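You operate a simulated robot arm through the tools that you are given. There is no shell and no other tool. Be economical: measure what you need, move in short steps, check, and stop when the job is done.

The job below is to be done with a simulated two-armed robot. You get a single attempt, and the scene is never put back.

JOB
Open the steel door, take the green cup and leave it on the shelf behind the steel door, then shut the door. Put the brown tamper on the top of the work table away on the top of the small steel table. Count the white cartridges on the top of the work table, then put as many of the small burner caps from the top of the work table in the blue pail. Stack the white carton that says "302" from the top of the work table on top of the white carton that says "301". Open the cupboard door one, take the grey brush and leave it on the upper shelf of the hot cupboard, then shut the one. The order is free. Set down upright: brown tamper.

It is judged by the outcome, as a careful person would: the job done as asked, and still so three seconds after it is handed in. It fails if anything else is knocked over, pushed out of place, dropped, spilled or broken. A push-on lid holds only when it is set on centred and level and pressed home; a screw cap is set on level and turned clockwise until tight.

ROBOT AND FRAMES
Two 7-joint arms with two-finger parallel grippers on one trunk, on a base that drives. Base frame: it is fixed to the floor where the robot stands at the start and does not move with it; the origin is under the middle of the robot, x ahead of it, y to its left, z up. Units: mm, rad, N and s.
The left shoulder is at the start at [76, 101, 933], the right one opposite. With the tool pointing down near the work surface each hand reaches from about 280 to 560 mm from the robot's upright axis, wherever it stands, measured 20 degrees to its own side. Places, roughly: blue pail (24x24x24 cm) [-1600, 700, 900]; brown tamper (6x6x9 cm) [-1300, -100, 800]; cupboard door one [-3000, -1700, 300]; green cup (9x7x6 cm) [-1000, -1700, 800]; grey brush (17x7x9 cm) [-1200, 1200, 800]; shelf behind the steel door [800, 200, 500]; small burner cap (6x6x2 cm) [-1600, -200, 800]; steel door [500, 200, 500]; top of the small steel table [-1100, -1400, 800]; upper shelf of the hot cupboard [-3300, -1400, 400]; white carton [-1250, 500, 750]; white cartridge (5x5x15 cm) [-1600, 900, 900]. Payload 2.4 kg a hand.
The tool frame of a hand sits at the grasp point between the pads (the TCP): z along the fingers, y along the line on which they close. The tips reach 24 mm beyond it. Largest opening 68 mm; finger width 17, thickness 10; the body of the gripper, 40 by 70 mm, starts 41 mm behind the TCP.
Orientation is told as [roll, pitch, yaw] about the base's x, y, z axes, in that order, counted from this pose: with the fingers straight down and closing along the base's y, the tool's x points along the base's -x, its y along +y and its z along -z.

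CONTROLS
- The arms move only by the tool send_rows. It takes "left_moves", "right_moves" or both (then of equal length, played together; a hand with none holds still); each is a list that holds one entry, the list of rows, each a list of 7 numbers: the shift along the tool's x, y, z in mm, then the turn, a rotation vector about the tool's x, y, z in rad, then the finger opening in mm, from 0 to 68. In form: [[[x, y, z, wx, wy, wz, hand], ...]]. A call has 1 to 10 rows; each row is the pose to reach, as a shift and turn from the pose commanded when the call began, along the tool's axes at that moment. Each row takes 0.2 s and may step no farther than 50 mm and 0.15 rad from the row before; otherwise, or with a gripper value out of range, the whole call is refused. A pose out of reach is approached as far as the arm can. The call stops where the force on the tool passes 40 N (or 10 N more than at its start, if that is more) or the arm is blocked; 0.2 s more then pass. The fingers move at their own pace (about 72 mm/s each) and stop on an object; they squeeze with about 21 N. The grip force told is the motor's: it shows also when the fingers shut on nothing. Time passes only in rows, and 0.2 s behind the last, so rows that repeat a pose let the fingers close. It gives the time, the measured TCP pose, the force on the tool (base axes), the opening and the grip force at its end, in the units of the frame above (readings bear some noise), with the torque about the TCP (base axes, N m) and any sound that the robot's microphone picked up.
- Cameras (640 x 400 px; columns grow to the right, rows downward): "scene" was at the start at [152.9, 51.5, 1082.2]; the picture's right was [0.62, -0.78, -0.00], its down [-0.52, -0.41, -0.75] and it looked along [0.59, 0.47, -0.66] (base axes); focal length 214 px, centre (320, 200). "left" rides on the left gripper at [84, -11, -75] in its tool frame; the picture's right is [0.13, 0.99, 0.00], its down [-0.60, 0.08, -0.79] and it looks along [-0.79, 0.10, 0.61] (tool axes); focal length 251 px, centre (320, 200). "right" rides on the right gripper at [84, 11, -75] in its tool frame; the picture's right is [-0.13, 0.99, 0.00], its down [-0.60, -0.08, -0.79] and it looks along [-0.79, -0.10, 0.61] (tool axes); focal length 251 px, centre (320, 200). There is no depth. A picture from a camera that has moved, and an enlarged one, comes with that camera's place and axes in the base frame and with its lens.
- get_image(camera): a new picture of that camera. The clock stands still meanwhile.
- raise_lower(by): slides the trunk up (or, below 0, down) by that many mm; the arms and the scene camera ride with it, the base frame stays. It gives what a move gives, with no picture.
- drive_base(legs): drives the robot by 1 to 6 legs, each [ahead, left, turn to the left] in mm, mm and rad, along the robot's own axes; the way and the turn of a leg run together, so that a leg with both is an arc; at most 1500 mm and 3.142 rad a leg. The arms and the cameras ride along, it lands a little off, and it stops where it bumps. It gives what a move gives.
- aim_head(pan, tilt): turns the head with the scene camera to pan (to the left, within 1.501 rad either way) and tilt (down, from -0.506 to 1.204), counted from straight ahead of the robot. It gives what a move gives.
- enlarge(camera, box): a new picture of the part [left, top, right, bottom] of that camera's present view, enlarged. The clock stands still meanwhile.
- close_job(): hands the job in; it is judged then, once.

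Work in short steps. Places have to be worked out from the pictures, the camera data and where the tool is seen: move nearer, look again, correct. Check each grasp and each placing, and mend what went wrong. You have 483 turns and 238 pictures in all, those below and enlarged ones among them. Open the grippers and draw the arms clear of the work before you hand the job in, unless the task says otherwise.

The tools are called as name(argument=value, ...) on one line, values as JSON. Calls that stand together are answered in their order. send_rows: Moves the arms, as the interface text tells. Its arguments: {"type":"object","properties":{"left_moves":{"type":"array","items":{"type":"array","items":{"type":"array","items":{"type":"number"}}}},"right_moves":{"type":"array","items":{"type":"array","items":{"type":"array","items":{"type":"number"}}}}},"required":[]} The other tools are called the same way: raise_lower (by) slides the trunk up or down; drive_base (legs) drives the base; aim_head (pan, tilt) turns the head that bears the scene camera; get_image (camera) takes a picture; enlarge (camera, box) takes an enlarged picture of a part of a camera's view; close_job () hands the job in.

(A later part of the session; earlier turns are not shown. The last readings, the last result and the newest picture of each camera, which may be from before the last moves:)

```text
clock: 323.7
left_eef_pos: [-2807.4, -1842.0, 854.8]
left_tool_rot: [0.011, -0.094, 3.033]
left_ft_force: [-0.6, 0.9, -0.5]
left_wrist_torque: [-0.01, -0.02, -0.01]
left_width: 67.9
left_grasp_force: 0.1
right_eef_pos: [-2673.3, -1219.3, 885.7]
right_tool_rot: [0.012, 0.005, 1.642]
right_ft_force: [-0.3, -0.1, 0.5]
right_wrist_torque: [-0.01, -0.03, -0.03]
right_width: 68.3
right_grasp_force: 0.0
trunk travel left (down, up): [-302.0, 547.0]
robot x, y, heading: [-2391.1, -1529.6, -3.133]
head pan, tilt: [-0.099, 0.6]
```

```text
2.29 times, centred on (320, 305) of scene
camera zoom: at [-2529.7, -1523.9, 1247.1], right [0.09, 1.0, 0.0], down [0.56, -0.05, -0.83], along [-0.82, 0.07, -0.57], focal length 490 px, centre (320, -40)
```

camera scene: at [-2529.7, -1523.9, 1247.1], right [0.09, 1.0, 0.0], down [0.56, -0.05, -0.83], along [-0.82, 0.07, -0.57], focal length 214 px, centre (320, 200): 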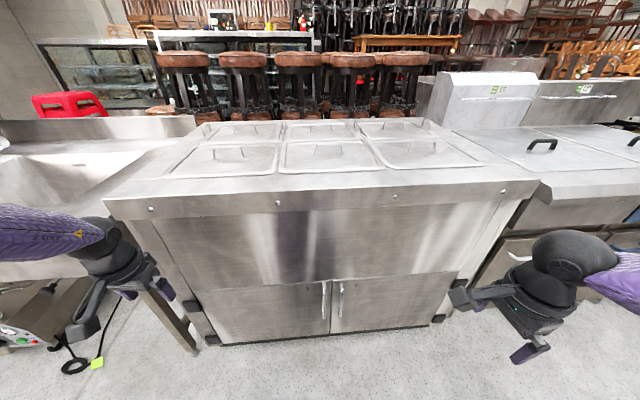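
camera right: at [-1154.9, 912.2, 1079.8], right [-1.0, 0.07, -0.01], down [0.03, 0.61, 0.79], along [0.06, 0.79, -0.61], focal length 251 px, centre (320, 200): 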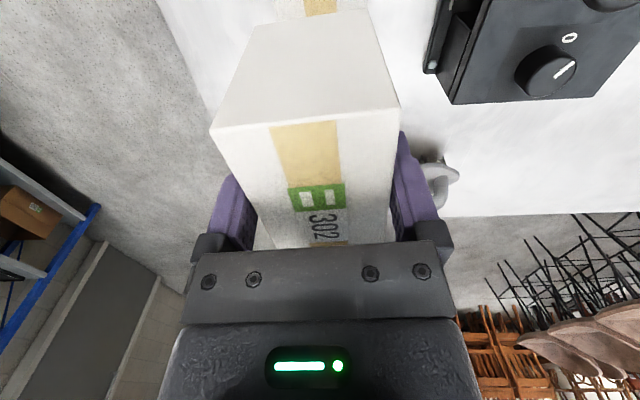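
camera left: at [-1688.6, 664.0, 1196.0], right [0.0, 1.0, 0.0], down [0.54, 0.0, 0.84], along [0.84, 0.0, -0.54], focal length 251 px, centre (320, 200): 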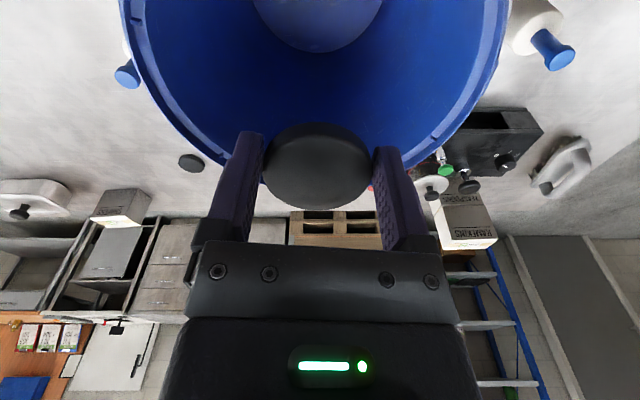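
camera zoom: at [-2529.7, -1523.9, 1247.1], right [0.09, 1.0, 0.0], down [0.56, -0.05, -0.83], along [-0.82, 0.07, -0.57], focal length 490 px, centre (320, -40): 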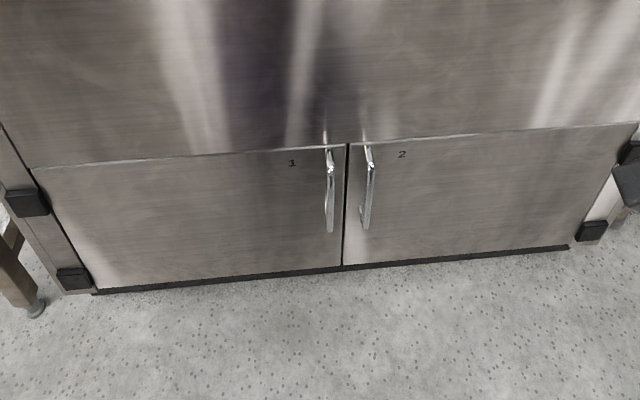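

Door "1" is the left one with a vertical handle near the middle (≈(−3005, −1462)). I shift right, lower the trunk fully and tilt the left hand forward.

drive_base(legs=[[0, -330, 0]])

raise_lower(by=-300)

send_rows(left_moves=[[[0, 0, -10, 0, -0.14, 0, 60], [0, 0, -20, 0, -0.28, 0, 60], [0, 0, -30, 0, -0.42, 0, 60], [0, 0, -40, 0, -0.56, 0, 60], [0, 0, -40, 0, -0.7, 0, 60], [0, 0, -40, 0, -0.84, 0, 60], [0, 0, -40, 0, -0.98, 0, 60], [0, 0, -40, 0, -1.12, 0, 60], [0, 0, -40, 0, -1.26, 0, 60], [0, 0, -40, 0, -1.4, 0, 60]]])

get_image(camera="left")

get_image(camera="scene")

```text
clock: 325.9
left_eef_pos: [-2812.7, -1503.9, 854.1]
left_tool_rot: [0.012, -0.095, 3.028]
left_ft_force: [-1.0, -0.4, -0.4]
left_wrist_torque: [0.0, 0.01, 0.02]
left_width: 68.1
left_grasp_force: 0.1
right_eef_pos: [-2672.8, -882.7, 885.2]
right_tool_rot: [0.012, 0.005, 1.638]
right_ft_force: [-0.4, -0.7, 0.5]
right_wrist_torque: [-0.01, -0.01, -0.01]
right_width: 68.0
right_grasp_force: 0.1
trunk travel left (down, up): [-302.0, 547.0]
robot x, y, heading: [-2393.2, -1192.8, -3.133]
head pan, tilt: [-0.099, 0.6]
```

```text
clock: 328.9
left_eef_pos: [-2809.2, -1505.0, 530.6]
left_tool_rot: [-0.004, -0.02, 3.025]
left_ft_force: [-0.4, 1.0, -0.2]
left_wrist_torque: [-0.02, 0.01, 0.01]
left_width: 67.8
left_grasp_force: 0.2
right_eef_pos: [-2673.6, -882.8, 586.2]
right_tool_rot: [0.013, 0.004, 1.638]
right_ft_force: [0.2, 0.7, -0.2]
right_wrist_torque: [0.0, 0.01, 0.0]
right_width: 68.0
right_grasp_force: 0.0
trunk travel left (down, up): [-2.0, 847.0]
robot x, y, heading: [-2395.0, -1197.5, -3.139]
head pan, tilt: [-0.099, 0.6]
```

```text
clock: 331.1
left_eef_pos: [-2810.3, -1504.2, 570.3]
left_tool_rot: [-0.035, -1.422, 3.06]
left_ft_force: [0.6, 0.1, 0.1]
left_wrist_torque: [0.0, 0.0, 0.02]
left_width: 59.8
left_grasp_force: 0.0
right_eef_pos: [-2673.6, -882.5, 585.1]
right_tool_rot: [0.014, 0.005, 1.637]
right_ft_force: [0.0, -1.0, 0.4]
right_wrist_torque: [0.01, -0.04, -0.04]
right_width: 68.0
right_grasp_force: 0.1
trunk travel left (down, up): [-2.0, 847.0]
robot x, y, heading: [-2398.2, -1198.1, -3.133]
head pan, tilt: [-0.099, 0.6]
```

```text
113 pictures are left
camera left: at [-2723.8, -1503.1, 497.6], right [-0.1, -0.99, -0.13], down [0.68, -0.16, 0.71], along [-0.73, -0.02, 0.69], focal length 251 px, centre (320, 200)
```

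left: 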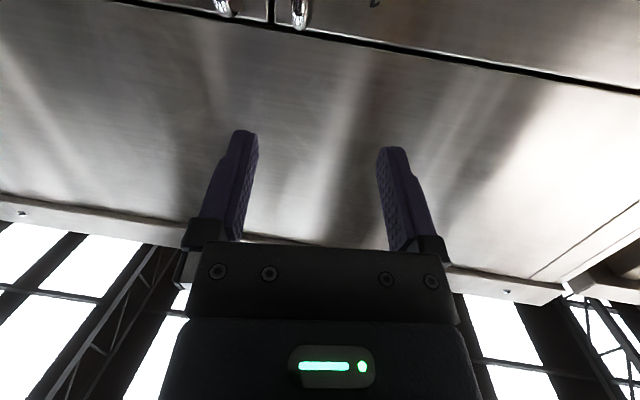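

```text
112 pictures are left
camera scene: at [-2621.9, -1188.0, 938.1], right [0.1, 1.0, 0.0], down [0.56, -0.05, -0.82], along [-0.82, 0.08, -0.57], focal length 214 px, centre (320, 200)
```

scene: 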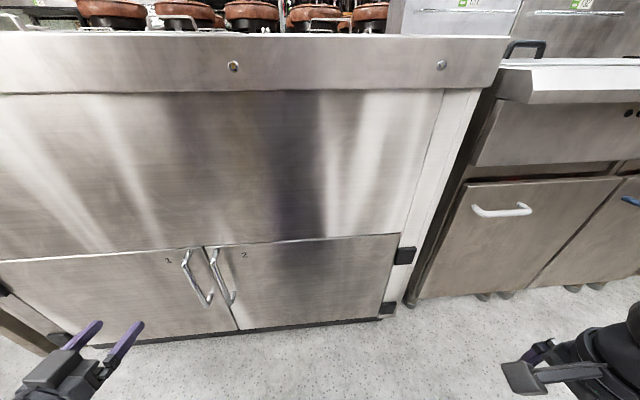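

Handle 1 bar triangulates to x≈−2973, y≈−1468, z≈372–545. Drive forward 100 and line up the hand at z≈460.

drive_base(legs=[[95, 0, 0]])

send_rows(left_moves=[[[28, -9, 0, -0.02, -0.04, 0, 50], [55, -18, 0, -0.04, -0.08, 0, 50], [83, -27, 0, -0.06, -0.11, 0, 50], [110, -36, 0, -0.08, -0.14, 0, 50]]])

get_image(camera="left")

get_image(camera="scene")

```text
clock: 332.2
left_eef_pos: [-2905.1, -1505.4, 570.5]
left_tool_rot: [-0.022, -1.421, 3.047]
left_ft_force: [1.0, 0.4, 0.5]
left_wrist_torque: [-0.01, 0.0, -0.04]
left_width: 60.1
left_grasp_force: 0.1
right_eef_pos: [-2768.7, -883.4, 585.1]
right_tool_rot: [0.012, 0.004, 1.64]
right_ft_force: [-0.5, -0.1, 0.0]
right_wrist_torque: [0.03, 0.0, 0.01]
right_width: 68.0
right_grasp_force: 0.0
trunk travel left (down, up): [-2.0, 847.0]
robot x, y, heading: [-2492.7, -1195.3, -3.135]
head pan, tilt: [-0.099, 0.6]
```

```text
clock: 333.2
left_eef_pos: [-2885.2, -1471.3, 460.7]
left_tool_rot: [0.326, -1.56, 2.778]
left_ft_force: [0.4, 0.4, -0.4]
left_wrist_torque: [0.05, 0.03, -0.03]
left_width: 49.6
left_grasp_force: 0.0
right_eef_pos: [-2767.5, -885.0, 585.2]
right_tool_rot: [0.012, 0.005, 1.638]
right_ft_force: [0.5, 0.6, -0.3]
right_wrist_torque: [-0.01, 0.0, -0.04]
right_width: 68.1
right_grasp_force: 0.0
trunk travel left (down, up): [-2.0, 847.0]
robot x, y, heading: [-2487.5, -1195.8, -3.137]
head pan, tilt: [-0.099, 0.6]
```

```text
111 pictures are left
camera left: at [-2810.5, -1462.6, 376.2], right [-0.03, -0.99, -0.13], down [0.78, -0.1, 0.61], along [-0.62, -0.08, 0.78], focal length 251 px, centre (320, 200)
```

left: 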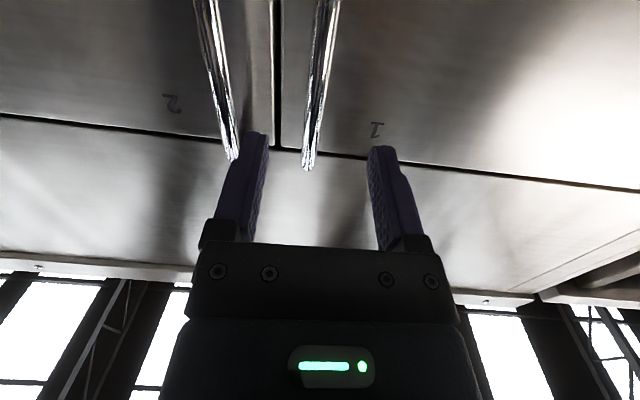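

```text
110 pictures are left
camera scene: at [-2716.6, -1188.7, 938.1], right [0.09, 1.0, 0.0], down [0.56, -0.05, -0.82], along [-0.82, 0.08, -0.57], focal length 214 px, centre (320, 200)
```

scene: 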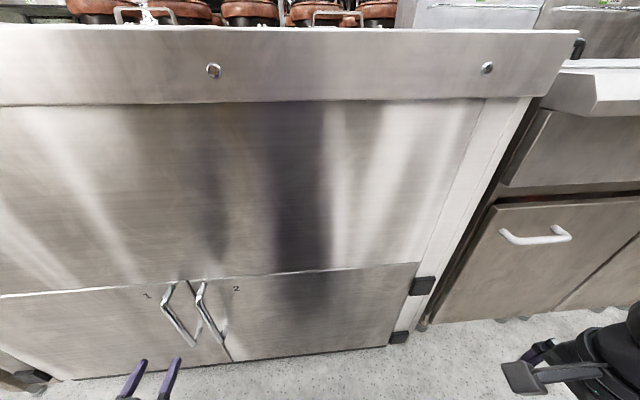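

Bar is centred between the fingers. Advance 85 mm and close.

send_rows(left_moves=[[[0, -4, 30, 0, 0, 0, 50], [0, -4, 60, 0, 0, 0, 50], [0, -4, 84, 0, 0, 0, 50]]])

get_image(camera="left")

```text
clock: 334.0
left_eef_pos: [-2967.9, -1463.4, 460.1]
left_tool_rot: [0.348, -1.559, 2.757]
left_ft_force: [-0.7, 0.5, -0.2]
left_wrist_torque: [0.03, -0.02, -0.03]
left_width: 49.9
left_grasp_force: 0.1
right_eef_pos: [-2768.2, -882.5, 586.1]
right_tool_rot: [0.012, 0.006, 1.637]
right_ft_force: [0.2, 0.6, -1.1]
right_wrist_torque: [-0.02, 0.01, -0.02]
right_width: 67.8
right_grasp_force: 0.1
trunk travel left (down, up): [-2.0, 847.0]
robot x, y, heading: [-2488.5, -1193.2, -3.136]
head pan, tilt: [-0.099, 0.6]
```

```text
109 pictures are left
camera left: at [-2893.4, -1455.0, 376.8], right [-0.03, -0.99, -0.13], down [0.78, -0.11, 0.61], along [-0.62, -0.08, 0.78], focal length 251 px, centre (320, 200)
```

left: 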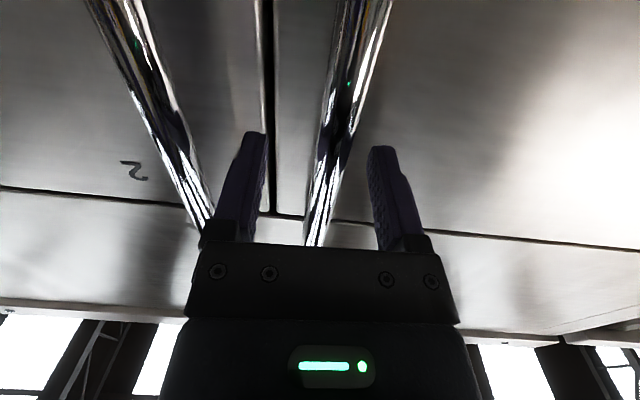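

send_rows(left_moves=[[[0, 0, 2, 0, 0, 0, 0], [0, 0, 2, 0, 0, 0, 0], [0, 0, 2, 0, 0, 0, 0]]])

```text
clock: 334.8
left_eef_pos: [-2970.9, -1466.4, 461.4]
left_tool_rot: [0.326, -1.56, 2.786]
left_ft_force: [-1.5, -20.9, 1.4]
left_wrist_torque: [0.11, -0.71, 0.03]
left_width: 13.7
left_grasp_force: 33.3
right_eef_pos: [-2769.3, -885.2, 584.7]
right_tool_rot: [0.013, 0.005, 1.641]
right_ft_force: [-0.2, 0.0, -0.4]
right_wrist_torque: [0.0, -0.04, 0.02]
right_width: 67.8
right_grasp_force: 0.0
trunk travel left (down, up): [-2.0, 847.0]
robot x, y, heading: [-2493.5, -1196.9, -3.14]
head pan, tilt: [-0.099, 0.6]
```

Gripped (13.7 mm). Pull along the door's arc (radius ≈463 about (−3007, −1930)).

send_rows(left_moves=[[[0, 4, 0, 0, 0, 0, 0], [0, 6, -23, 0.05, 0, 0, 0], [0, 10, -46, 0.1, 0, 0, 0], [0, 14, -69, 0.15, 0, 0, 0], [0, 20, -91, 0.2, 0, 0, 0], [0, 27, -113, 0.25, 0, 0, 0], [0, 35, -135, 0.3, 0, 0, 0]]])

get_image(camera="scene")

```text
clock: 336.1
left_eef_pos: [-2873.7, -1485.8, 459.9]
left_tool_rot: [-0.193, -1.556, 3.077]
left_ft_force: [0.4, 2.9, -0.8]
left_wrist_torque: [-0.22, -0.1, 0.07]
left_width: 13.8
left_grasp_force: 33.5
right_eef_pos: [-2767.8, -881.3, 585.8]
right_tool_rot: [0.013, 0.006, 1.637]
right_ft_force: [-0.1, -0.5, -0.4]
right_wrist_torque: [0.01, 0.02, 0.03]
right_width: 68.1
right_grasp_force: 0.1
trunk travel left (down, up): [-2.0, 847.0]
robot x, y, heading: [-2492.0, -1192.5, -3.14]
head pan, tilt: [-0.099, 0.6]
stopped in row 6 (left hand): the force on the tool passed its limit at 42 N (the readings are from after the stop); the commanded pose is now the measured one
```

```text
108 pictures are left
camera scene: at [-2716.4, -1187.4, 938.2], right [0.1, 1.0, 0.0], down [0.56, -0.05, -0.82], along [-0.82, 0.08, -0.57], focal length 214 px, centre (320, 200)
```

scene: 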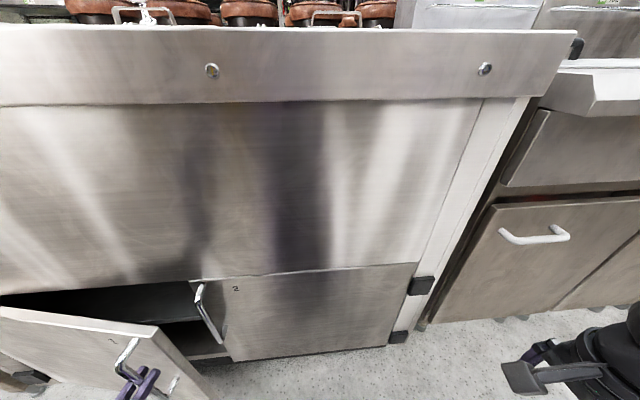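

Door follows the predicted arc (θ≈0.22). Continue to ≈0.54 rad.

send_rows(left_moves=[[[0, 1, -18, 0.04, 0, 0, 0], [0, 3, -37, 0.08, 0, 0, 0], [0, 5, -55, 0.12, 0, 0, 0], [0, 8.5, -73.6, 0.16, 0, 0, 0], [0, 13, -92, 0.2, 0, 0, 0], [0, 17, -110, 0.24, 0, 0, 0], [0, 23, -127, 0.28, 0, 0, 0], [0, 29, -145, 0.32, 0, 0, 0]]])

get_image(camera="scene")

```text
clock: 336.9
left_eef_pos: [-2845.4, -1496.2, 469.4]
left_tool_rot: [-2.844, -1.524, -0.645]
left_ft_force: [0.6, -1.3, -12.3]
left_wrist_torque: [-0.3, 0.92, -0.02]
left_width: 14.1
left_grasp_force: 33.4
right_eef_pos: [-2766.7, -881.6, 585.4]
right_tool_rot: [0.011, 0.004, 1.634]
right_ft_force: [0.4, -0.2, 0.3]
right_wrist_torque: [0.02, 0.0, 0.02]
right_width: 68.3
right_grasp_force: 0.1
trunk travel left (down, up): [-2.0, 847.0]
robot x, y, heading: [-2489.7, -1197.4, -3.141]
head pan, tilt: [-0.099, 0.6]
stopped in row 3 (left hand): the force on the tool passed its limit at 47 N (the readings are from after the stop); the commanded pose is now the measured one
```

```text
107 pictures are left
camera scene: at [-2716.6, -1187.6, 938.1], right [0.1, 1.0, 0.0], down [0.56, -0.05, -0.82], along [-0.82, 0.08, -0.57], focal length 214 px, centre (320, 200)
```

scene: 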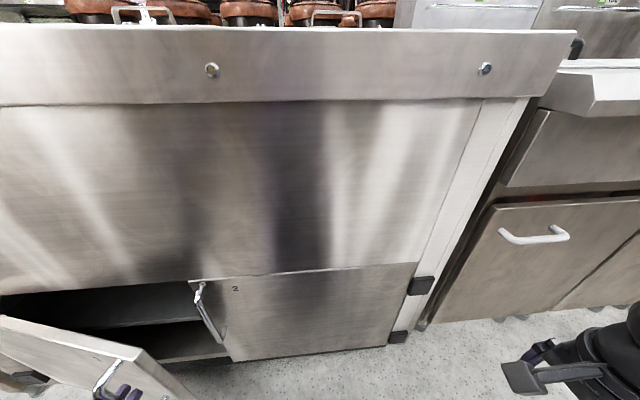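

The arm runs out of room, so I swing the whole base about the hinge instead (small arc).

drive_base(legs=[[-110, 78, -0.15]])

get_image(camera="scene")

```text
clock: 338.4
left_eef_pos: [-2777.5, -1529.9, 471.0]
left_tool_rot: [-2.934, -1.527, -0.699]
left_ft_force: [-1.3, -2.0, -5.3]
left_wrist_torque: [-0.1, 0.51, 0.03]
left_width: 13.9
left_grasp_force: 33.7
right_eef_pos: [-2606.5, -930.5, 586.0]
right_tool_rot: [0.012, 0.005, 1.485]
right_ft_force: [-0.6, -0.6, 0.3]
right_wrist_torque: [0.02, 0.0, 0.01]
right_width: 68.1
right_grasp_force: 0.0
trunk travel left (down, up): [-2.0, 847.0]
robot x, y, heading: [-2381.6, -1280.7, 2.994]
head pan, tilt: [-0.099, 0.6]
stopped in leg 1: the force on the tool passed its limit at 41 N (the readings are from after the stop); the commanded pose is now the measured one
```

```text
106 pictures are left
camera scene: at [-2602.8, -1240.2, 938.1], right [0.25, 0.97, 0.0], down [0.55, -0.14, -0.82], along [-0.8, 0.2, -0.57], focal length 214 px, centre (320, 200)
```

scene: 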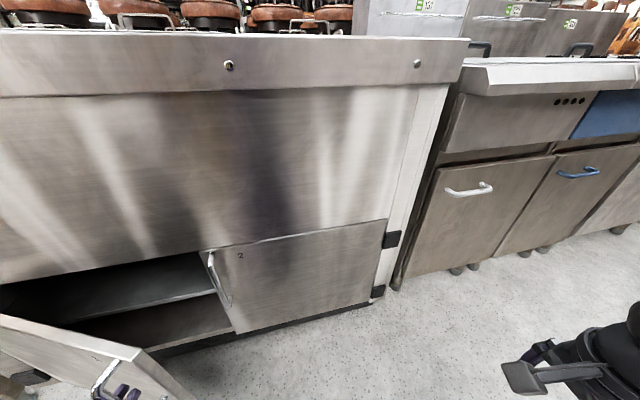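

Door at ≈0.45 rad. Another arc step of 0.25.

drive_base(legs=[[-92, 65, -0.125], [-92, 65, -0.125]])

get_image(camera="scene")

```text
clock: 340.5
left_eef_pos: [-2686.4, -1597.7, 470.9]
left_tool_rot: [-2.878, -1.528, -1.011]
left_ft_force: [18.1, 19.5, -14.4]
left_wrist_torque: [0.17, 0.79, -0.06]
left_width: 13.6
left_grasp_force: 33.7
right_eef_pos: [-2371.9, -1062.3, 585.2]
right_tool_rot: [0.013, 0.005, 1.231]
right_ft_force: [0.5, -0.5, -1.2]
right_wrist_torque: [0.01, 0.02, 0.01]
right_width: 68.1
right_grasp_force: 0.1
trunk travel left (down, up): [-2.0, 847.0]
robot x, y, heading: [-2238.2, -1457.2, 2.736]
head pan, tilt: [-0.099, 0.6]
```

```text
105 pictures are left
camera scene: at [-2445.2, -1363.6, 938.0], right [0.48, 0.88, 0.0], down [0.49, -0.27, -0.82], along [-0.72, 0.4, -0.57], focal length 214 px, centre (320, 200)
```

scene: 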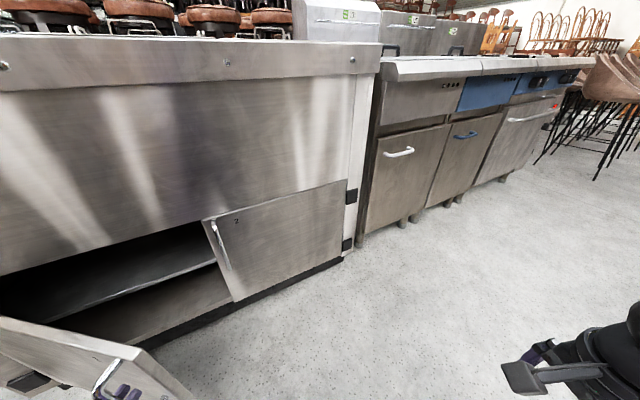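

Door at ≈0.7 rad. Release, back off, and move round the door's free edge to push from inside.

send_rows(left_moves=[[[0, 0, 0, 0, 0, 0, 60], [0, 0, 0, 0, 0, 0, 60], [0, 0, -30, 0, 0, 0, 60], [0, 0, -60, 0, 0, 0, 60], [0, 0, -90, 0, 0, 0, 30]]])

drive_base(legs=[[-80, -80, 0], [0, -280, 0.4]])

aim_head(pan=0.5, tilt=0.6)

get_image(camera="scene")

```text
clock: 341.7
left_eef_pos: [-2620.4, -1657.8, 467.7]
left_tool_rot: [-2.911, -1.527, -0.977]
left_ft_force: [-0.2, -0.5, -0.8]
left_wrist_torque: [0.0, 0.02, 0.0]
left_width: 30.2
left_grasp_force: 0.1
right_eef_pos: [-2372.8, -1062.9, 585.1]
right_tool_rot: [0.014, 0.003, 1.233]
right_ft_force: [0.1, 0.0, 0.1]
right_wrist_torque: [0.03, -0.01, 0.02]
right_width: 68.0
right_grasp_force: 0.0
trunk travel left (down, up): [-2.0, 847.0]
robot x, y, heading: [-2242.3, -1459.8, 2.741]
head pan, tilt: [-0.099, 0.6]
```

```text
clock: 344.4
left_eef_pos: [-2348.2, -1471.9, 467.8]
left_tool_rot: [-2.906, -1.527, -0.567]
left_ft_force: [0.7, -0.8, -0.1]
left_wrist_torque: [0.0, -0.01, -0.02]
left_width: 29.9
left_grasp_force: 0.1
right_eef_pos: [-2362.9, -828.3, 585.6]
right_tool_rot: [0.012, 0.002, 1.645]
right_ft_force: [0.4, -0.4, 0.1]
right_wrist_torque: [0.01, -0.01, -0.01]
right_width: 68.0
right_grasp_force: 0.1
trunk travel left (down, up): [-2.0, 847.0]
robot x, y, heading: [-2082.5, -1136.3, -3.133]
head pan, tilt: [-0.099, 0.6]
```

```text
clock: 345.4
left_eef_pos: [-2349.3, -1471.7, 467.4]
left_tool_rot: [-2.907, -1.526, -0.568]
left_ft_force: [-0.6, -0.8, -0.3]
left_wrist_torque: [0.03, -0.05, -0.05]
left_width: 30.1
left_grasp_force: 0.1
right_eef_pos: [-2362.5, -827.9, 586.6]
right_tool_rot: [0.012, 0.002, 1.646]
right_ft_force: [0.3, 0.6, -0.6]
right_wrist_torque: [-0.02, -0.02, -0.01]
right_width: 68.0
right_grasp_force: 0.1
trunk travel left (down, up): [-2.0, 847.0]
robot x, y, heading: [-2081.8, -1138.7, -3.131]
head pan, tilt: [0.499, 0.6]
```

```text
104 pictures are left
camera scene: at [-2297.1, -1184.2, 938.1], right [-0.49, 0.87, 0.0], down [0.49, 0.28, -0.82], along [-0.72, -0.4, -0.57], focal length 214 px, centre (320, 200)
```

scene: 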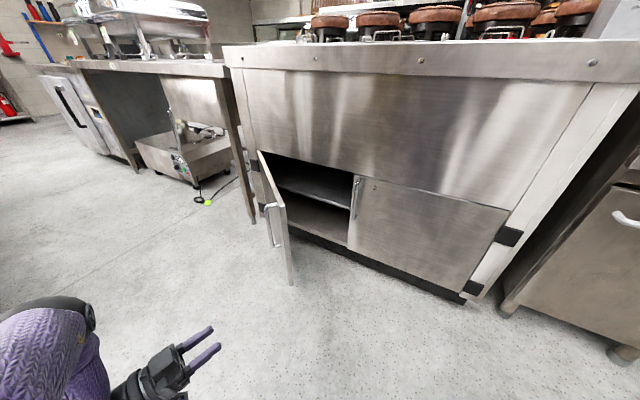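

Door still ~0.7 rad. Drive forward so the hand is just inside its edge, then drive left to push it wide open.

drive_base(legs=[[395, 0, 0], [0, 420, 0]])

get_image(camera="scene")

```text
clock: 348.4
left_eef_pos: [-2739.4, -1491.9, 465.2]
left_tool_rot: [-2.749, -1.528, -0.721]
left_ft_force: [2.0, 3.2, 2.1]
left_wrist_torque: [-0.15, 0.01, 0.18]
left_width: 29.8
left_grasp_force: 0.0
right_eef_pos: [-2763.8, -851.2, 585.0]
right_tool_rot: [0.011, 0.006, 1.659]
right_ft_force: [0.6, -0.2, -0.2]
right_wrist_torque: [0.01, -0.05, -0.01]
right_width: 68.2
right_grasp_force: 0.1
trunk travel left (down, up): [-2.0, 847.0]
robot x, y, heading: [-2477.0, -1156.4, -3.115]
head pan, tilt: [0.499, 0.6]
stopped in leg 2: the force on the tool passed its limit at 68 N (the readings are from after the stop); the commanded pose is now the measured one
```

```text
103 pictures are left
camera scene: at [-2694.1, -1207.6, 938.2], right [-0.5, 0.87, 0.0], down [0.49, 0.28, -0.83], along [-0.71, -0.41, -0.56], focal length 214 px, centre (320, 200)
```

scene: 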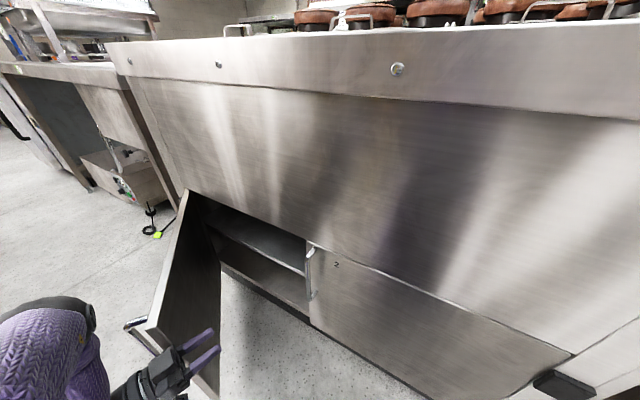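

Brief force spike at first touch; continue in smaller pushes.

drive_base(legs=[[0, 60, 0]])

drive_base(legs=[[0, 80, 0]])

get_image(camera="scene")

```text
clock: 349.1
left_eef_pos: [-2737.3, -1493.6, 466.0]
left_tool_rot: [-2.502, -1.527, -0.979]
left_ft_force: [3.7, 5.4, 2.1]
left_wrist_torque: [-0.21, 0.02, 0.37]
left_width: 30.1
left_grasp_force: 0.1
right_eef_pos: [-2763.6, -857.1, 586.4]
right_tool_rot: [0.013, 0.005, 1.657]
right_ft_force: [-0.9, 0.0, -0.3]
right_wrist_torque: [0.01, -0.01, 0.03]
right_width: 68.5
right_grasp_force: 0.1
trunk travel left (down, up): [-2.0, 847.0]
robot x, y, heading: [-2478.3, -1165.2, -3.116]
head pan, tilt: [0.499, 0.6]
stopped in leg 1: the force on the tool passed its limit at 71 N (the readings are from after the stop); the commanded pose is now the measured one
```

```text
clock: 349.9
left_eef_pos: [-2734.2, -1496.6, 464.4]
left_tool_rot: [-2.249, -1.524, -1.243]
left_ft_force: [3.1, 4.4, 1.6]
left_wrist_torque: [-0.21, 0.04, 0.31]
left_width: 29.8
left_grasp_force: 0.0
right_eef_pos: [-2763.0, -863.7, 585.3]
right_tool_rot: [0.012, 0.004, 1.658]
right_ft_force: [0.8, 0.8, -0.1]
right_wrist_torque: [0.03, 0.0, 0.03]
right_width: 67.9
right_grasp_force: 0.1
trunk travel left (down, up): [-2.0, 847.0]
robot x, y, heading: [-2478.3, -1172.1, -3.117]
head pan, tilt: [0.499, 0.6]
stopped in leg 1: the force on the tool passed its limit at 73 N (the readings are from after the stop); the commanded pose is now the measured one
```

```text
102 pictures are left
camera scene: at [-2693.0, -1218.6, 938.2], right [-0.5, 0.87, 0.0], down [0.49, 0.28, -0.83], along [-0.71, -0.41, -0.56], focal length 214 px, centre (320, 200)
```

scene: 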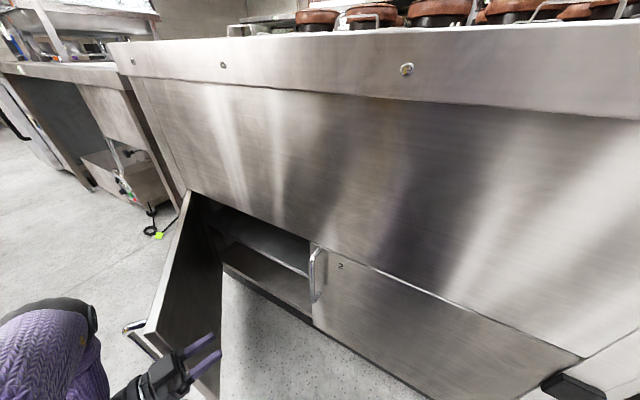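

The wrist is pressing on the door's edge end, not its inner face. Step back right, go 100 mm deeper, then push left.

drive_base(legs=[[0, -70, 0], [100, 0, 0]])

drive_base(legs=[[0, 130, 0]])

get_image(camera="scene")

```text
clock: 351.6
left_eef_pos: [-2835.0, -1428.0, 463.2]
left_tool_rot: [-2.249, -1.525, -1.241]
left_ft_force: [0.2, -0.5, -0.6]
left_wrist_torque: [-0.01, 0.01, 0.01]
left_width: 30.1
left_grasp_force: 0.0
right_eef_pos: [-2864.4, -795.7, 585.1]
right_tool_rot: [0.011, 0.004, 1.659]
right_ft_force: [0.5, -0.1, 0.5]
right_wrist_torque: [0.02, -0.01, -0.03]
right_width: 67.8
right_grasp_force: 0.0
trunk travel left (down, up): [-2.0, 847.0]
robot x, y, heading: [-2581.6, -1103.4, -3.115]
head pan, tilt: [0.499, 0.6]
```

```text
clock: 352.9
left_eef_pos: [-2831.6, -1557.0, 463.5]
left_tool_rot: [-2.247, -1.524, -1.242]
left_ft_force: [-0.5, 0.3, -0.3]
left_wrist_torque: [0.0, 0.0, -0.01]
left_width: 30.1
left_grasp_force: 0.0
right_eef_pos: [-2861.6, -924.0, 585.5]
right_tool_rot: [0.013, 0.004, 1.66]
right_ft_force: [0.3, -0.2, -0.9]
right_wrist_torque: [-0.01, 0.0, 0.0]
right_width: 67.9
right_grasp_force: 0.0
trunk travel left (down, up): [-2.0, 847.0]
robot x, y, heading: [-2576.1, -1228.5, -3.119]
head pan, tilt: [0.499, 0.6]
```

```text
101 pictures are left
camera scene: at [-2790.4, -1279.5, 938.1], right [-0.5, 0.86, 0.0], down [0.49, 0.28, -0.82], along [-0.71, -0.41, -0.57], focal length 214 px, centre (320, 200)
```

scene: 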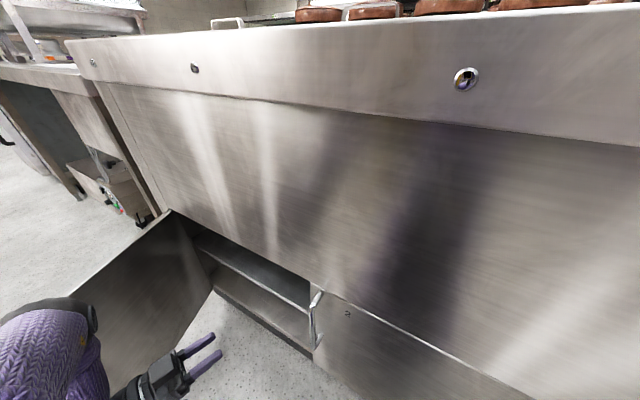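

Door is swinging open now. Push another 200 mm.

drive_base(legs=[[0, 200, 0]])

drive_base(legs=[[0, -150, 0], [-350, 0, 0]])

get_image(camera="scene")

```text
clock: 354.5
left_eef_pos: [-2827.6, -1756.8, 463.7]
left_tool_rot: [-2.247, -1.523, -1.245]
left_ft_force: [0.5, 0.0, 0.1]
left_wrist_torque: [0.0, -0.01, 0.0]
left_width: 30.0
left_grasp_force: 0.1
right_eef_pos: [-2856.4, -1122.6, 586.1]
right_tool_rot: [0.012, 0.004, 1.656]
right_ft_force: [-0.2, 0.4, -0.1]
right_wrist_torque: [0.01, 0.02, -0.02]
right_width: 68.0
right_grasp_force: 0.0
trunk travel left (down, up): [-2.0, 847.0]
robot x, y, heading: [-2568.6, -1429.8, -3.113]
head pan, tilt: [0.499, 0.6]
```

```text
clock: 357.8
left_eef_pos: [-2470.8, -1596.4, 464.0]
left_tool_rot: [-2.246, -1.523, -1.252]
left_ft_force: [-0.6, 0.5, -0.6]
left_wrist_torque: [-0.01, 0.02, 0.01]
left_width: 30.1
left_grasp_force: 0.1
right_eef_pos: [-2493.6, -964.2, 585.1]
right_tool_rot: [0.011, 0.004, 1.65]
right_ft_force: [-0.2, -0.7, 0.1]
right_wrist_torque: [0.01, 0.01, 0.0]
right_width: 67.6
right_grasp_force: 0.0
trunk travel left (down, up): [-2.0, 847.0]
robot x, y, heading: [-2213.6, -1271.2, -3.122]
head pan, tilt: [0.499, 0.6]
```

```text
100 pictures are left
camera scene: at [-2426.6, -1320.1, 938.1], right [-0.49, 0.87, 0.0], down [0.49, 0.28, -0.82], along [-0.72, -0.41, -0.57], focal length 214 px, centre (320, 200)
```

scene: 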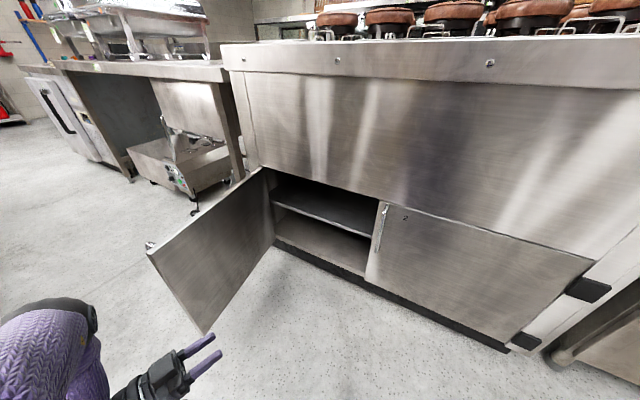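

The door is wide open. The brush must go in under the lip with a low hand, so I'll use the left hand pointing along the brush's length. Raise the trunk, turn, and head round to the right end of the work table.

raise_lower(by=400)

drive_base(legs=[[0, 0, 0.92], [-817, -596, 0], [-817, -596, 0], [-817, -596, 0]])

aim_head(pan=0.9, tilt=0.5)

get_image(camera="scene")

```text
clock: 361.6
left_eef_pos: [-2485.5, -1596.8, 926.5]
left_tool_rot: [2.912, -1.271, -0.133]
left_ft_force: [-0.4, 0.6, 0.5]
left_wrist_torque: [-0.02, 0.02, 0.02]
left_width: 30.0
left_grasp_force: 0.0
right_eef_pos: [-2493.4, -964.7, 985.4]
right_tool_rot: [0.012, 0.003, 1.65]
right_ft_force: [0.2, 0.8, 0.0]
right_wrist_torque: [-0.03, -0.02, 0.02]
right_width: 68.0
right_grasp_force: 0.0
trunk travel left (down, up): [-402.0, 447.0]
robot x, y, heading: [-2209.5, -1276.3, -3.125]
head pan, tilt: [0.499, 0.6]
```

```text
clock: 378.8
left_eef_pos: [-2054.2, 1329.3, 927.6]
left_tool_rot: [2.91, -1.271, 0.757]
left_ft_force: [-0.3, 0.3, 1.1]
left_wrist_torque: [-0.05, 0.0, -0.01]
left_width: 29.8
left_grasp_force: 0.1
right_eef_pos: [-2551.0, 1722.8, 986.8]
right_tool_rot: [0.014, 0.002, 2.539]
right_ft_force: [0.1, -0.3, -0.1]
right_wrist_torque: [0.02, 0.0, -0.03]
right_width: 68.1
right_grasp_force: 0.1
trunk travel left (down, up): [-402.0, 447.0]
robot x, y, heading: [-2136.1, 1744.8, -2.244]
head pan, tilt: [0.499, 0.6]
```

```text
clock: 379.7
left_eef_pos: [-2054.7, 1329.0, 926.7]
left_tool_rot: [2.911, -1.271, 0.757]
left_ft_force: [-0.3, -0.6, -0.5]
left_wrist_torque: [0.02, -0.01, -0.01]
left_width: 30.0
left_grasp_force: 0.2
right_eef_pos: [-2551.5, 1722.7, 985.2]
right_tool_rot: [0.012, 0.003, 2.539]
right_ft_force: [-0.5, 0.3, -0.3]
right_wrist_torque: [0.0, -0.02, 0.01]
right_width: 67.9
right_grasp_force: 0.1
trunk travel left (down, up): [-402.0, 447.0]
robot x, y, heading: [-2134.2, 1745.9, -2.238]
head pan, tilt: [0.901, 0.499]
```

```text
99 pictures are left
camera scene: at [-2131.4, 1631.5, 1357.1], right [-0.97, -0.23, 0.0], down [-0.11, 0.47, -0.88], along [0.2, -0.85, -0.48], focal length 214 px, centre (320, 200)
```

scene: 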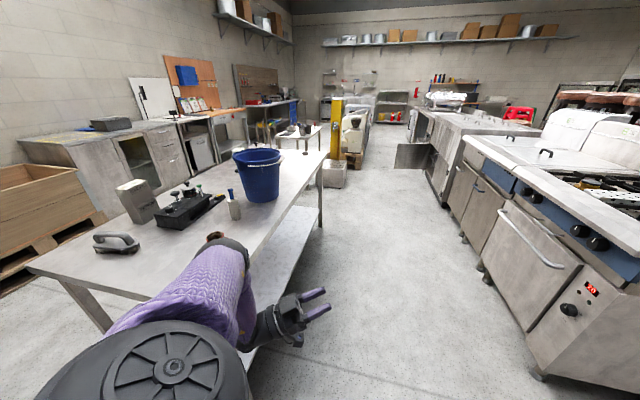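

View is good. Raise a bit more, and move along the table's right end toward the brush.

raise_lower(by=100)

drive_base(legs=[[-606, 740, 0.03]])

aim_head(pan=0.1, tilt=0.8)

get_image(camera="scene")

```text
clock: 381.0
left_eef_pos: [-2053.9, 1330.5, 1030.9]
left_tool_rot: [2.901, -1.257, 0.768]
left_ft_force: [-1.0, -0.6, 0.0]
left_wrist_torque: [-0.01, 0.02, -0.01]
left_width: 29.9
left_grasp_force: 0.1
right_eef_pos: [-2551.0, 1721.5, 1086.0]
right_tool_rot: [0.013, 0.004, 2.537]
right_ft_force: [-0.3, 0.8, -0.2]
right_wrist_torque: [-0.01, 0.02, 0.02]
right_width: 68.0
right_grasp_force: 0.0
trunk travel left (down, up): [-502.0, 347.0]
robot x, y, heading: [-2136.1, 1743.1, -2.239]
head pan, tilt: [0.901, 0.499]
```

```text
clock: 386.0
left_eef_pos: [-1084.6, 1395.0, 1031.9]
left_tool_rot: [2.898, -1.258, 0.824]
left_ft_force: [-0.1, -0.3, 0.5]
left_wrist_torque: [0.0, -0.01, 0.02]
left_width: 30.0
left_grasp_force: 0.0
right_eef_pos: [-1601.3, 1760.3, 1085.5]
right_tool_rot: [0.012, 0.003, 2.594]
right_ft_force: [-0.5, 0.7, -0.2]
right_wrist_torque: [-0.02, 0.0, 0.03]
right_width: 67.9
right_grasp_force: 0.1
trunk travel left (down, up): [-502.0, 347.0]
robot x, y, heading: [-1187.3, 1811.1, -2.186]
head pan, tilt: [0.901, 0.499]
```

```text
clock: 387.1
left_eef_pos: [-1086.0, 1395.3, 1032.1]
left_tool_rot: [2.898, -1.257, 0.825]
left_ft_force: [-0.8, -0.6, 0.1]
left_wrist_torque: [0.01, 0.01, 0.02]
left_width: 30.2
left_grasp_force: 0.0
right_eef_pos: [-1601.4, 1759.7, 1084.9]
right_tool_rot: [0.012, 0.003, 2.594]
right_ft_force: [0.2, -0.2, -0.1]
right_wrist_torque: [0.0, -0.03, -0.01]
right_width: 68.0
right_grasp_force: 0.1
trunk travel left (down, up): [-502.0, 347.0]
robot x, y, heading: [-1186.7, 1804.6, -2.187]
head pan, tilt: [0.099, 0.799]
```

```text
98 pictures are left
camera scene: at [-1236.7, 1718.6, 1431.7], right [-0.87, 0.49, 0.0], down [0.35, 0.63, -0.7], along [-0.34, -0.61, -0.72], focal length 214 px, centre (320, 200)
```

scene: 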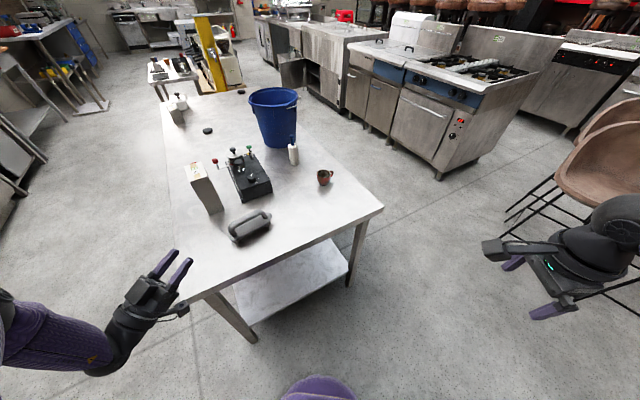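

enlarge(camera="scene", box=[190, 180, 310, 270])

```text
4.44 times, centred on (250, 225) of scene
camera zoom: at [-1236.7, 1718.6, 1431.7], right [-0.87, 0.49, 0.0], down [0.35, 0.63, -0.7], along [-0.34, -0.61, -0.72], focal length 953 px, centre (631, 89)
```

zoom: 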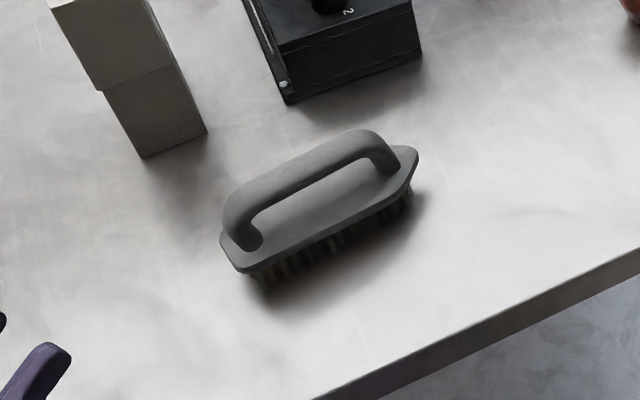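

The brush actually lies almost along x at y≈1204 (handle bar x −1198…−1304, z≈870). Best to take it from the front with the left hand pointing −x. Drive around the corner.

drive_base(legs=[[-300, 510, 0], [0, 0, -0.954], [0, 310, 0]])

raise_lower(by=-60)

aim_head(pan=0.3, tilt=0.7)

get_image(camera="scene")

```text
clock: 394.6
left_eef_pos: [-854.5, 1118.7, 1031.4]
left_tool_rot: [2.899, -1.256, -0.106]
left_ft_force: [0.3, -0.7, 0.2]
left_wrist_torque: [-0.01, 0.0, 0.01]
left_width: 30.0
left_grasp_force: 0.1
right_eef_pos: [-872.6, 1750.8, 1086.9]
right_tool_rot: [0.013, 0.004, 1.665]
right_ft_force: [0.9, 0.9, -0.5]
right_wrist_torque: [0.01, -0.01, -0.02]
right_width: 68.0
right_grasp_force: 0.1
trunk travel left (down, up): [-502.0, 347.0]
robot x, y, heading: [-584.6, 1451.2, -3.109]
head pan, tilt: [0.099, 0.799]
```

```text
clock: 395.6
left_eef_pos: [-854.8, 1120.6, 971.1]
left_tool_rot: [2.9, -1.258, -0.105]
left_ft_force: [0.4, 0.3, -0.2]
left_wrist_torque: [0.02, -0.01, -0.01]
left_width: 30.1
left_grasp_force: 0.0
right_eef_pos: [-872.8, 1751.7, 1026.3]
right_tool_rot: [0.011, 0.004, 1.664]
right_ft_force: [0.8, -0.2, 0.1]
right_wrist_torque: [0.02, 0.01, 0.0]
right_width: 68.0
right_grasp_force: 0.1
trunk travel left (down, up): [-442.0, 407.0]
robot x, y, heading: [-587.2, 1448.8, -3.11]
head pan, tilt: [0.099, 0.799]
```

```text
clock: 396.3
left_eef_pos: [-855.0, 1120.5, 972.0]
left_tool_rot: [2.898, -1.256, -0.105]
left_ft_force: [0.0, -0.6, 0.7]
left_wrist_torque: [-0.01, 0.0, 0.0]
left_width: 30.2
left_grasp_force: 0.0
right_eef_pos: [-872.8, 1751.4, 1025.7]
right_tool_rot: [0.013, 0.004, 1.666]
right_ft_force: [0.9, 0.8, -0.3]
right_wrist_torque: [-0.01, 0.0, 0.0]
right_width: 67.8
right_grasp_force: 0.0
trunk travel left (down, up): [-442.0, 407.0]
robot x, y, heading: [-587.0, 1444.6, -3.109]
head pan, tilt: [0.3, 0.7]
```

```text
96 pictures are left
camera scene: at [-692.7, 1417.0, 1379.7], right [-0.33, 0.95, 0.0], down [0.61, 0.21, -0.76], along [-0.72, -0.25, -0.64], focal length 214 px, centre (320, 200)
```

scene: 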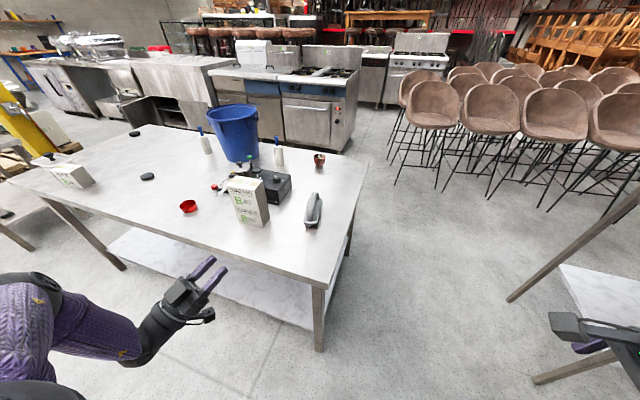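

Now tilt the left hand to ~30° below horizontal, in free air in front of the table.

send_rows(left_moves=[[[0, 0, 0, -0.04, 0.14, 0, 50], [0, 0, 0, -0.08, 0.28, 0, 50], [0, 0, 0, -0.12, 0.42, 0, 50], [0, 0, 0, -0.16, 0.56, 0, 50], [0, 0, 0, -0.2, 0.7, 0, 50], [0, 0, 0, -0.24, 0.83, 0, 50]]])

get_image(camera="left")

```text
clock: 397.7
left_eef_pos: [-854.4, 1121.7, 972.2]
left_tool_rot: [0.2, -1.051, 2.865]
left_ft_force: [-0.1, -0.2, -0.1]
left_wrist_torque: [-0.03, -0.01, 0.02]
left_width: 49.8
left_grasp_force: 0.0
right_eef_pos: [-873.3, 1752.0, 1026.1]
right_tool_rot: [0.012, 0.003, 1.663]
right_ft_force: [0.3, -0.5, 0.2]
right_wrist_torque: [0.0, 0.0, 0.0]
right_width: 68.2
right_grasp_force: 0.1
trunk travel left (down, up): [-442.0, 407.0]
robot x, y, heading: [-589.8, 1446.0, -3.113]
head pan, tilt: [0.3, 0.7]
```

```text
95 pictures are left
camera left: at [-749.4, 1118.0, 933.9], right [-0.04, -1.0, -0.02], down [0.4, -0.03, 0.92], along [-0.92, 0.03, 0.4], focal length 251 px, centre (320, 200)
```

left: 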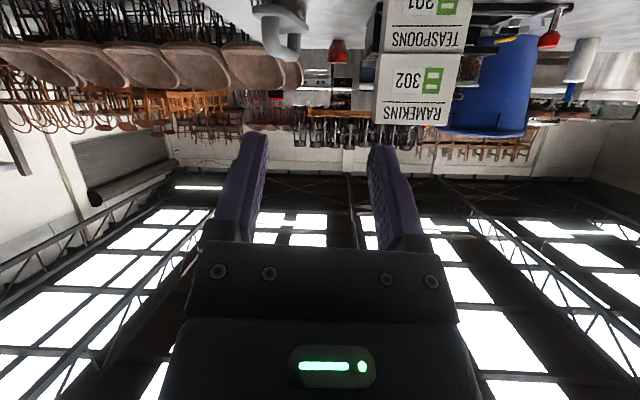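

Hand is level and pointing −x. Drive right 80 and forward 120 to bring it in line with the brush handle.

drive_base(legs=[[0, -82, 0], [115, 0, 0]])

send_rows(left_moves=[[[0, 0, 30, -0.026, 0, -0.015, 50], [0, 0, 60, -0.052, 0, -0.03, 50], [0, 0, 90, -0.078, 0, -0.045, 50]]])

get_image(camera="left")

get_image(camera="scene")

```text
clock: 399.6
left_eef_pos: [-976.7, 1199.9, 971.5]
left_tool_rot: [0.199, -1.052, 2.866]
left_ft_force: [0.6, 0.8, -0.9]
left_wrist_torque: [0.02, -0.02, 0.02]
left_width: 50.0
left_grasp_force: 0.0
right_eef_pos: [-994.0, 1831.1, 1026.5]
right_tool_rot: [0.012, 0.004, 1.667]
right_ft_force: [0.7, -0.1, -0.2]
right_wrist_torque: [0.01, -0.02, 0.02]
right_width: 68.2
right_grasp_force: 0.1
trunk travel left (down, up): [-442.0, 407.0]
robot x, y, heading: [-710.4, 1523.8, -3.111]
head pan, tilt: [0.3, 0.7]
```

```text
clock: 400.4
left_eef_pos: [-1055.7, 1204.9, 926.2]
left_tool_rot: [0.199, -1.061, 2.956]
left_ft_force: [-0.2, 0.2, -1.1]
left_wrist_torque: [-0.03, -0.01, -0.02]
left_width: 50.2
left_grasp_force: 0.1
right_eef_pos: [-993.9, 1831.5, 1026.4]
right_tool_rot: [0.01, 0.004, 1.663]
right_ft_force: [0.3, -0.3, 0.0]
right_wrist_torque: [-0.03, 0.02, 0.02]
right_width: 68.1
right_grasp_force: 0.0
trunk travel left (down, up): [-442.0, 407.0]
robot x, y, heading: [-708.1, 1527.1, -3.11]
head pan, tilt: [0.3, 0.7]
```

```text
94 pictures are left
camera left: at [-950.8, 1211.1, 886.8], right [0.05, -1.0, -0.02], down [0.41, 0.01, 0.91], along [-0.91, -0.05, 0.41], focal length 251 px, centre (320, 200)
```

left: 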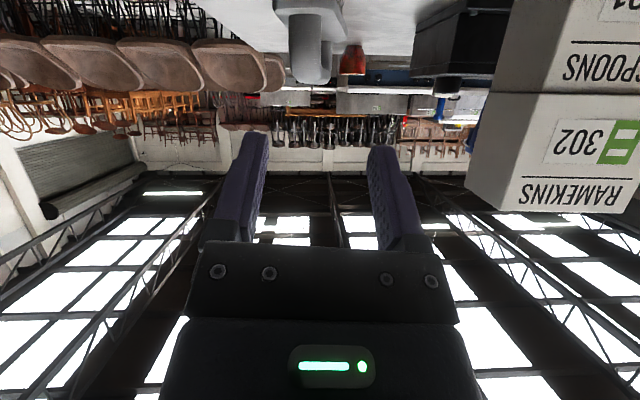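

```text
93 pictures are left
camera scene: at [-813.8, 1496.8, 1379.7], right [-0.33, 0.95, 0.0], down [0.61, 0.21, -0.76], along [-0.72, -0.25, -0.64], focal length 214 px, centre (320, 200)
```

scene: 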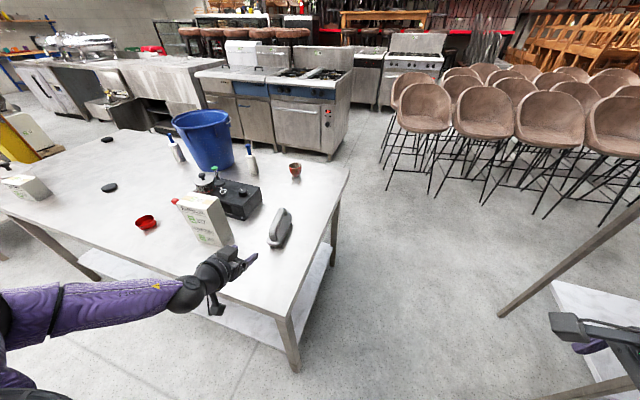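

Handle bar seen: near end at x≈−1198, top z≈883, y≈1205. I shift the hand up/forward along its axis, lower the trunk slightly for reach, and check.

send_rows(left_moves=[[[-25, 0, 15, 0, 0, 0, 50], [-50, 0, 30, 0, 0, 0, 50], [-80, 0, 45, 0, 0, 0, 50]]])

raise_lower(by=-50)

get_image(camera="left")

```text
clock: 401.2
left_eef_pos: [-1131.2, 1208.8, 977.1]
left_tool_rot: [0.201, -1.064, 2.955]
left_ft_force: [-0.3, 0.2, -0.1]
left_wrist_torque: [-0.01, 0.03, 0.0]
left_width: 50.0
left_grasp_force: 0.0
right_eef_pos: [-993.6, 1831.6, 1026.1]
right_tool_rot: [0.014, 0.004, 1.666]
right_ft_force: [0.1, 0.5, 1.1]
right_wrist_torque: [0.0, 0.0, 0.01]
right_width: 68.0
right_grasp_force: 0.1
trunk travel left (down, up): [-442.0, 407.0]
robot x, y, heading: [-709.5, 1523.0, -3.106]
head pan, tilt: [0.3, 0.7]
```

```text
clock: 402.1
left_eef_pos: [-1132.3, 1209.8, 927.2]
left_tool_rot: [0.2, -1.063, 2.955]
left_ft_force: [0.1, 0.2, 0.0]
left_wrist_torque: [0.0, 0.02, -0.02]
left_width: 50.0
left_grasp_force: 0.0
right_eef_pos: [-994.8, 1831.2, 975.8]
right_tool_rot: [0.012, 0.007, 1.664]
right_ft_force: [0.2, 0.5, -0.2]
right_wrist_torque: [0.0, 0.0, 0.0]
right_width: 67.9
right_grasp_force: 0.1
trunk travel left (down, up): [-392.0, 457.0]
robot x, y, heading: [-709.9, 1526.1, -3.108]
head pan, tilt: [0.3, 0.7]
```

```text
92 pictures are left
camera left: at [-1027.3, 1216.4, 887.8], right [0.05, -1.0, -0.02], down [0.41, 0.0, 0.91], along [-0.91, -0.05, 0.41], focal length 251 px, centre (320, 200)
```

left: 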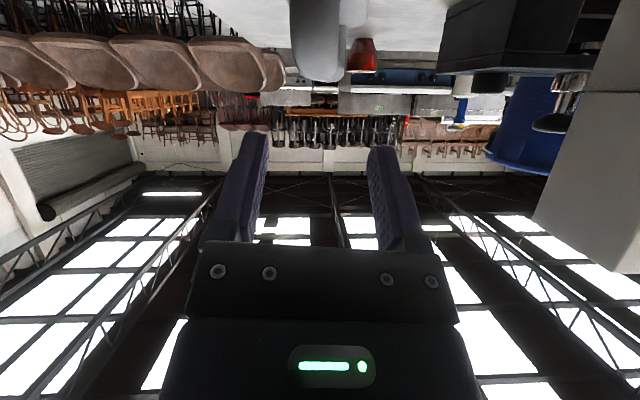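

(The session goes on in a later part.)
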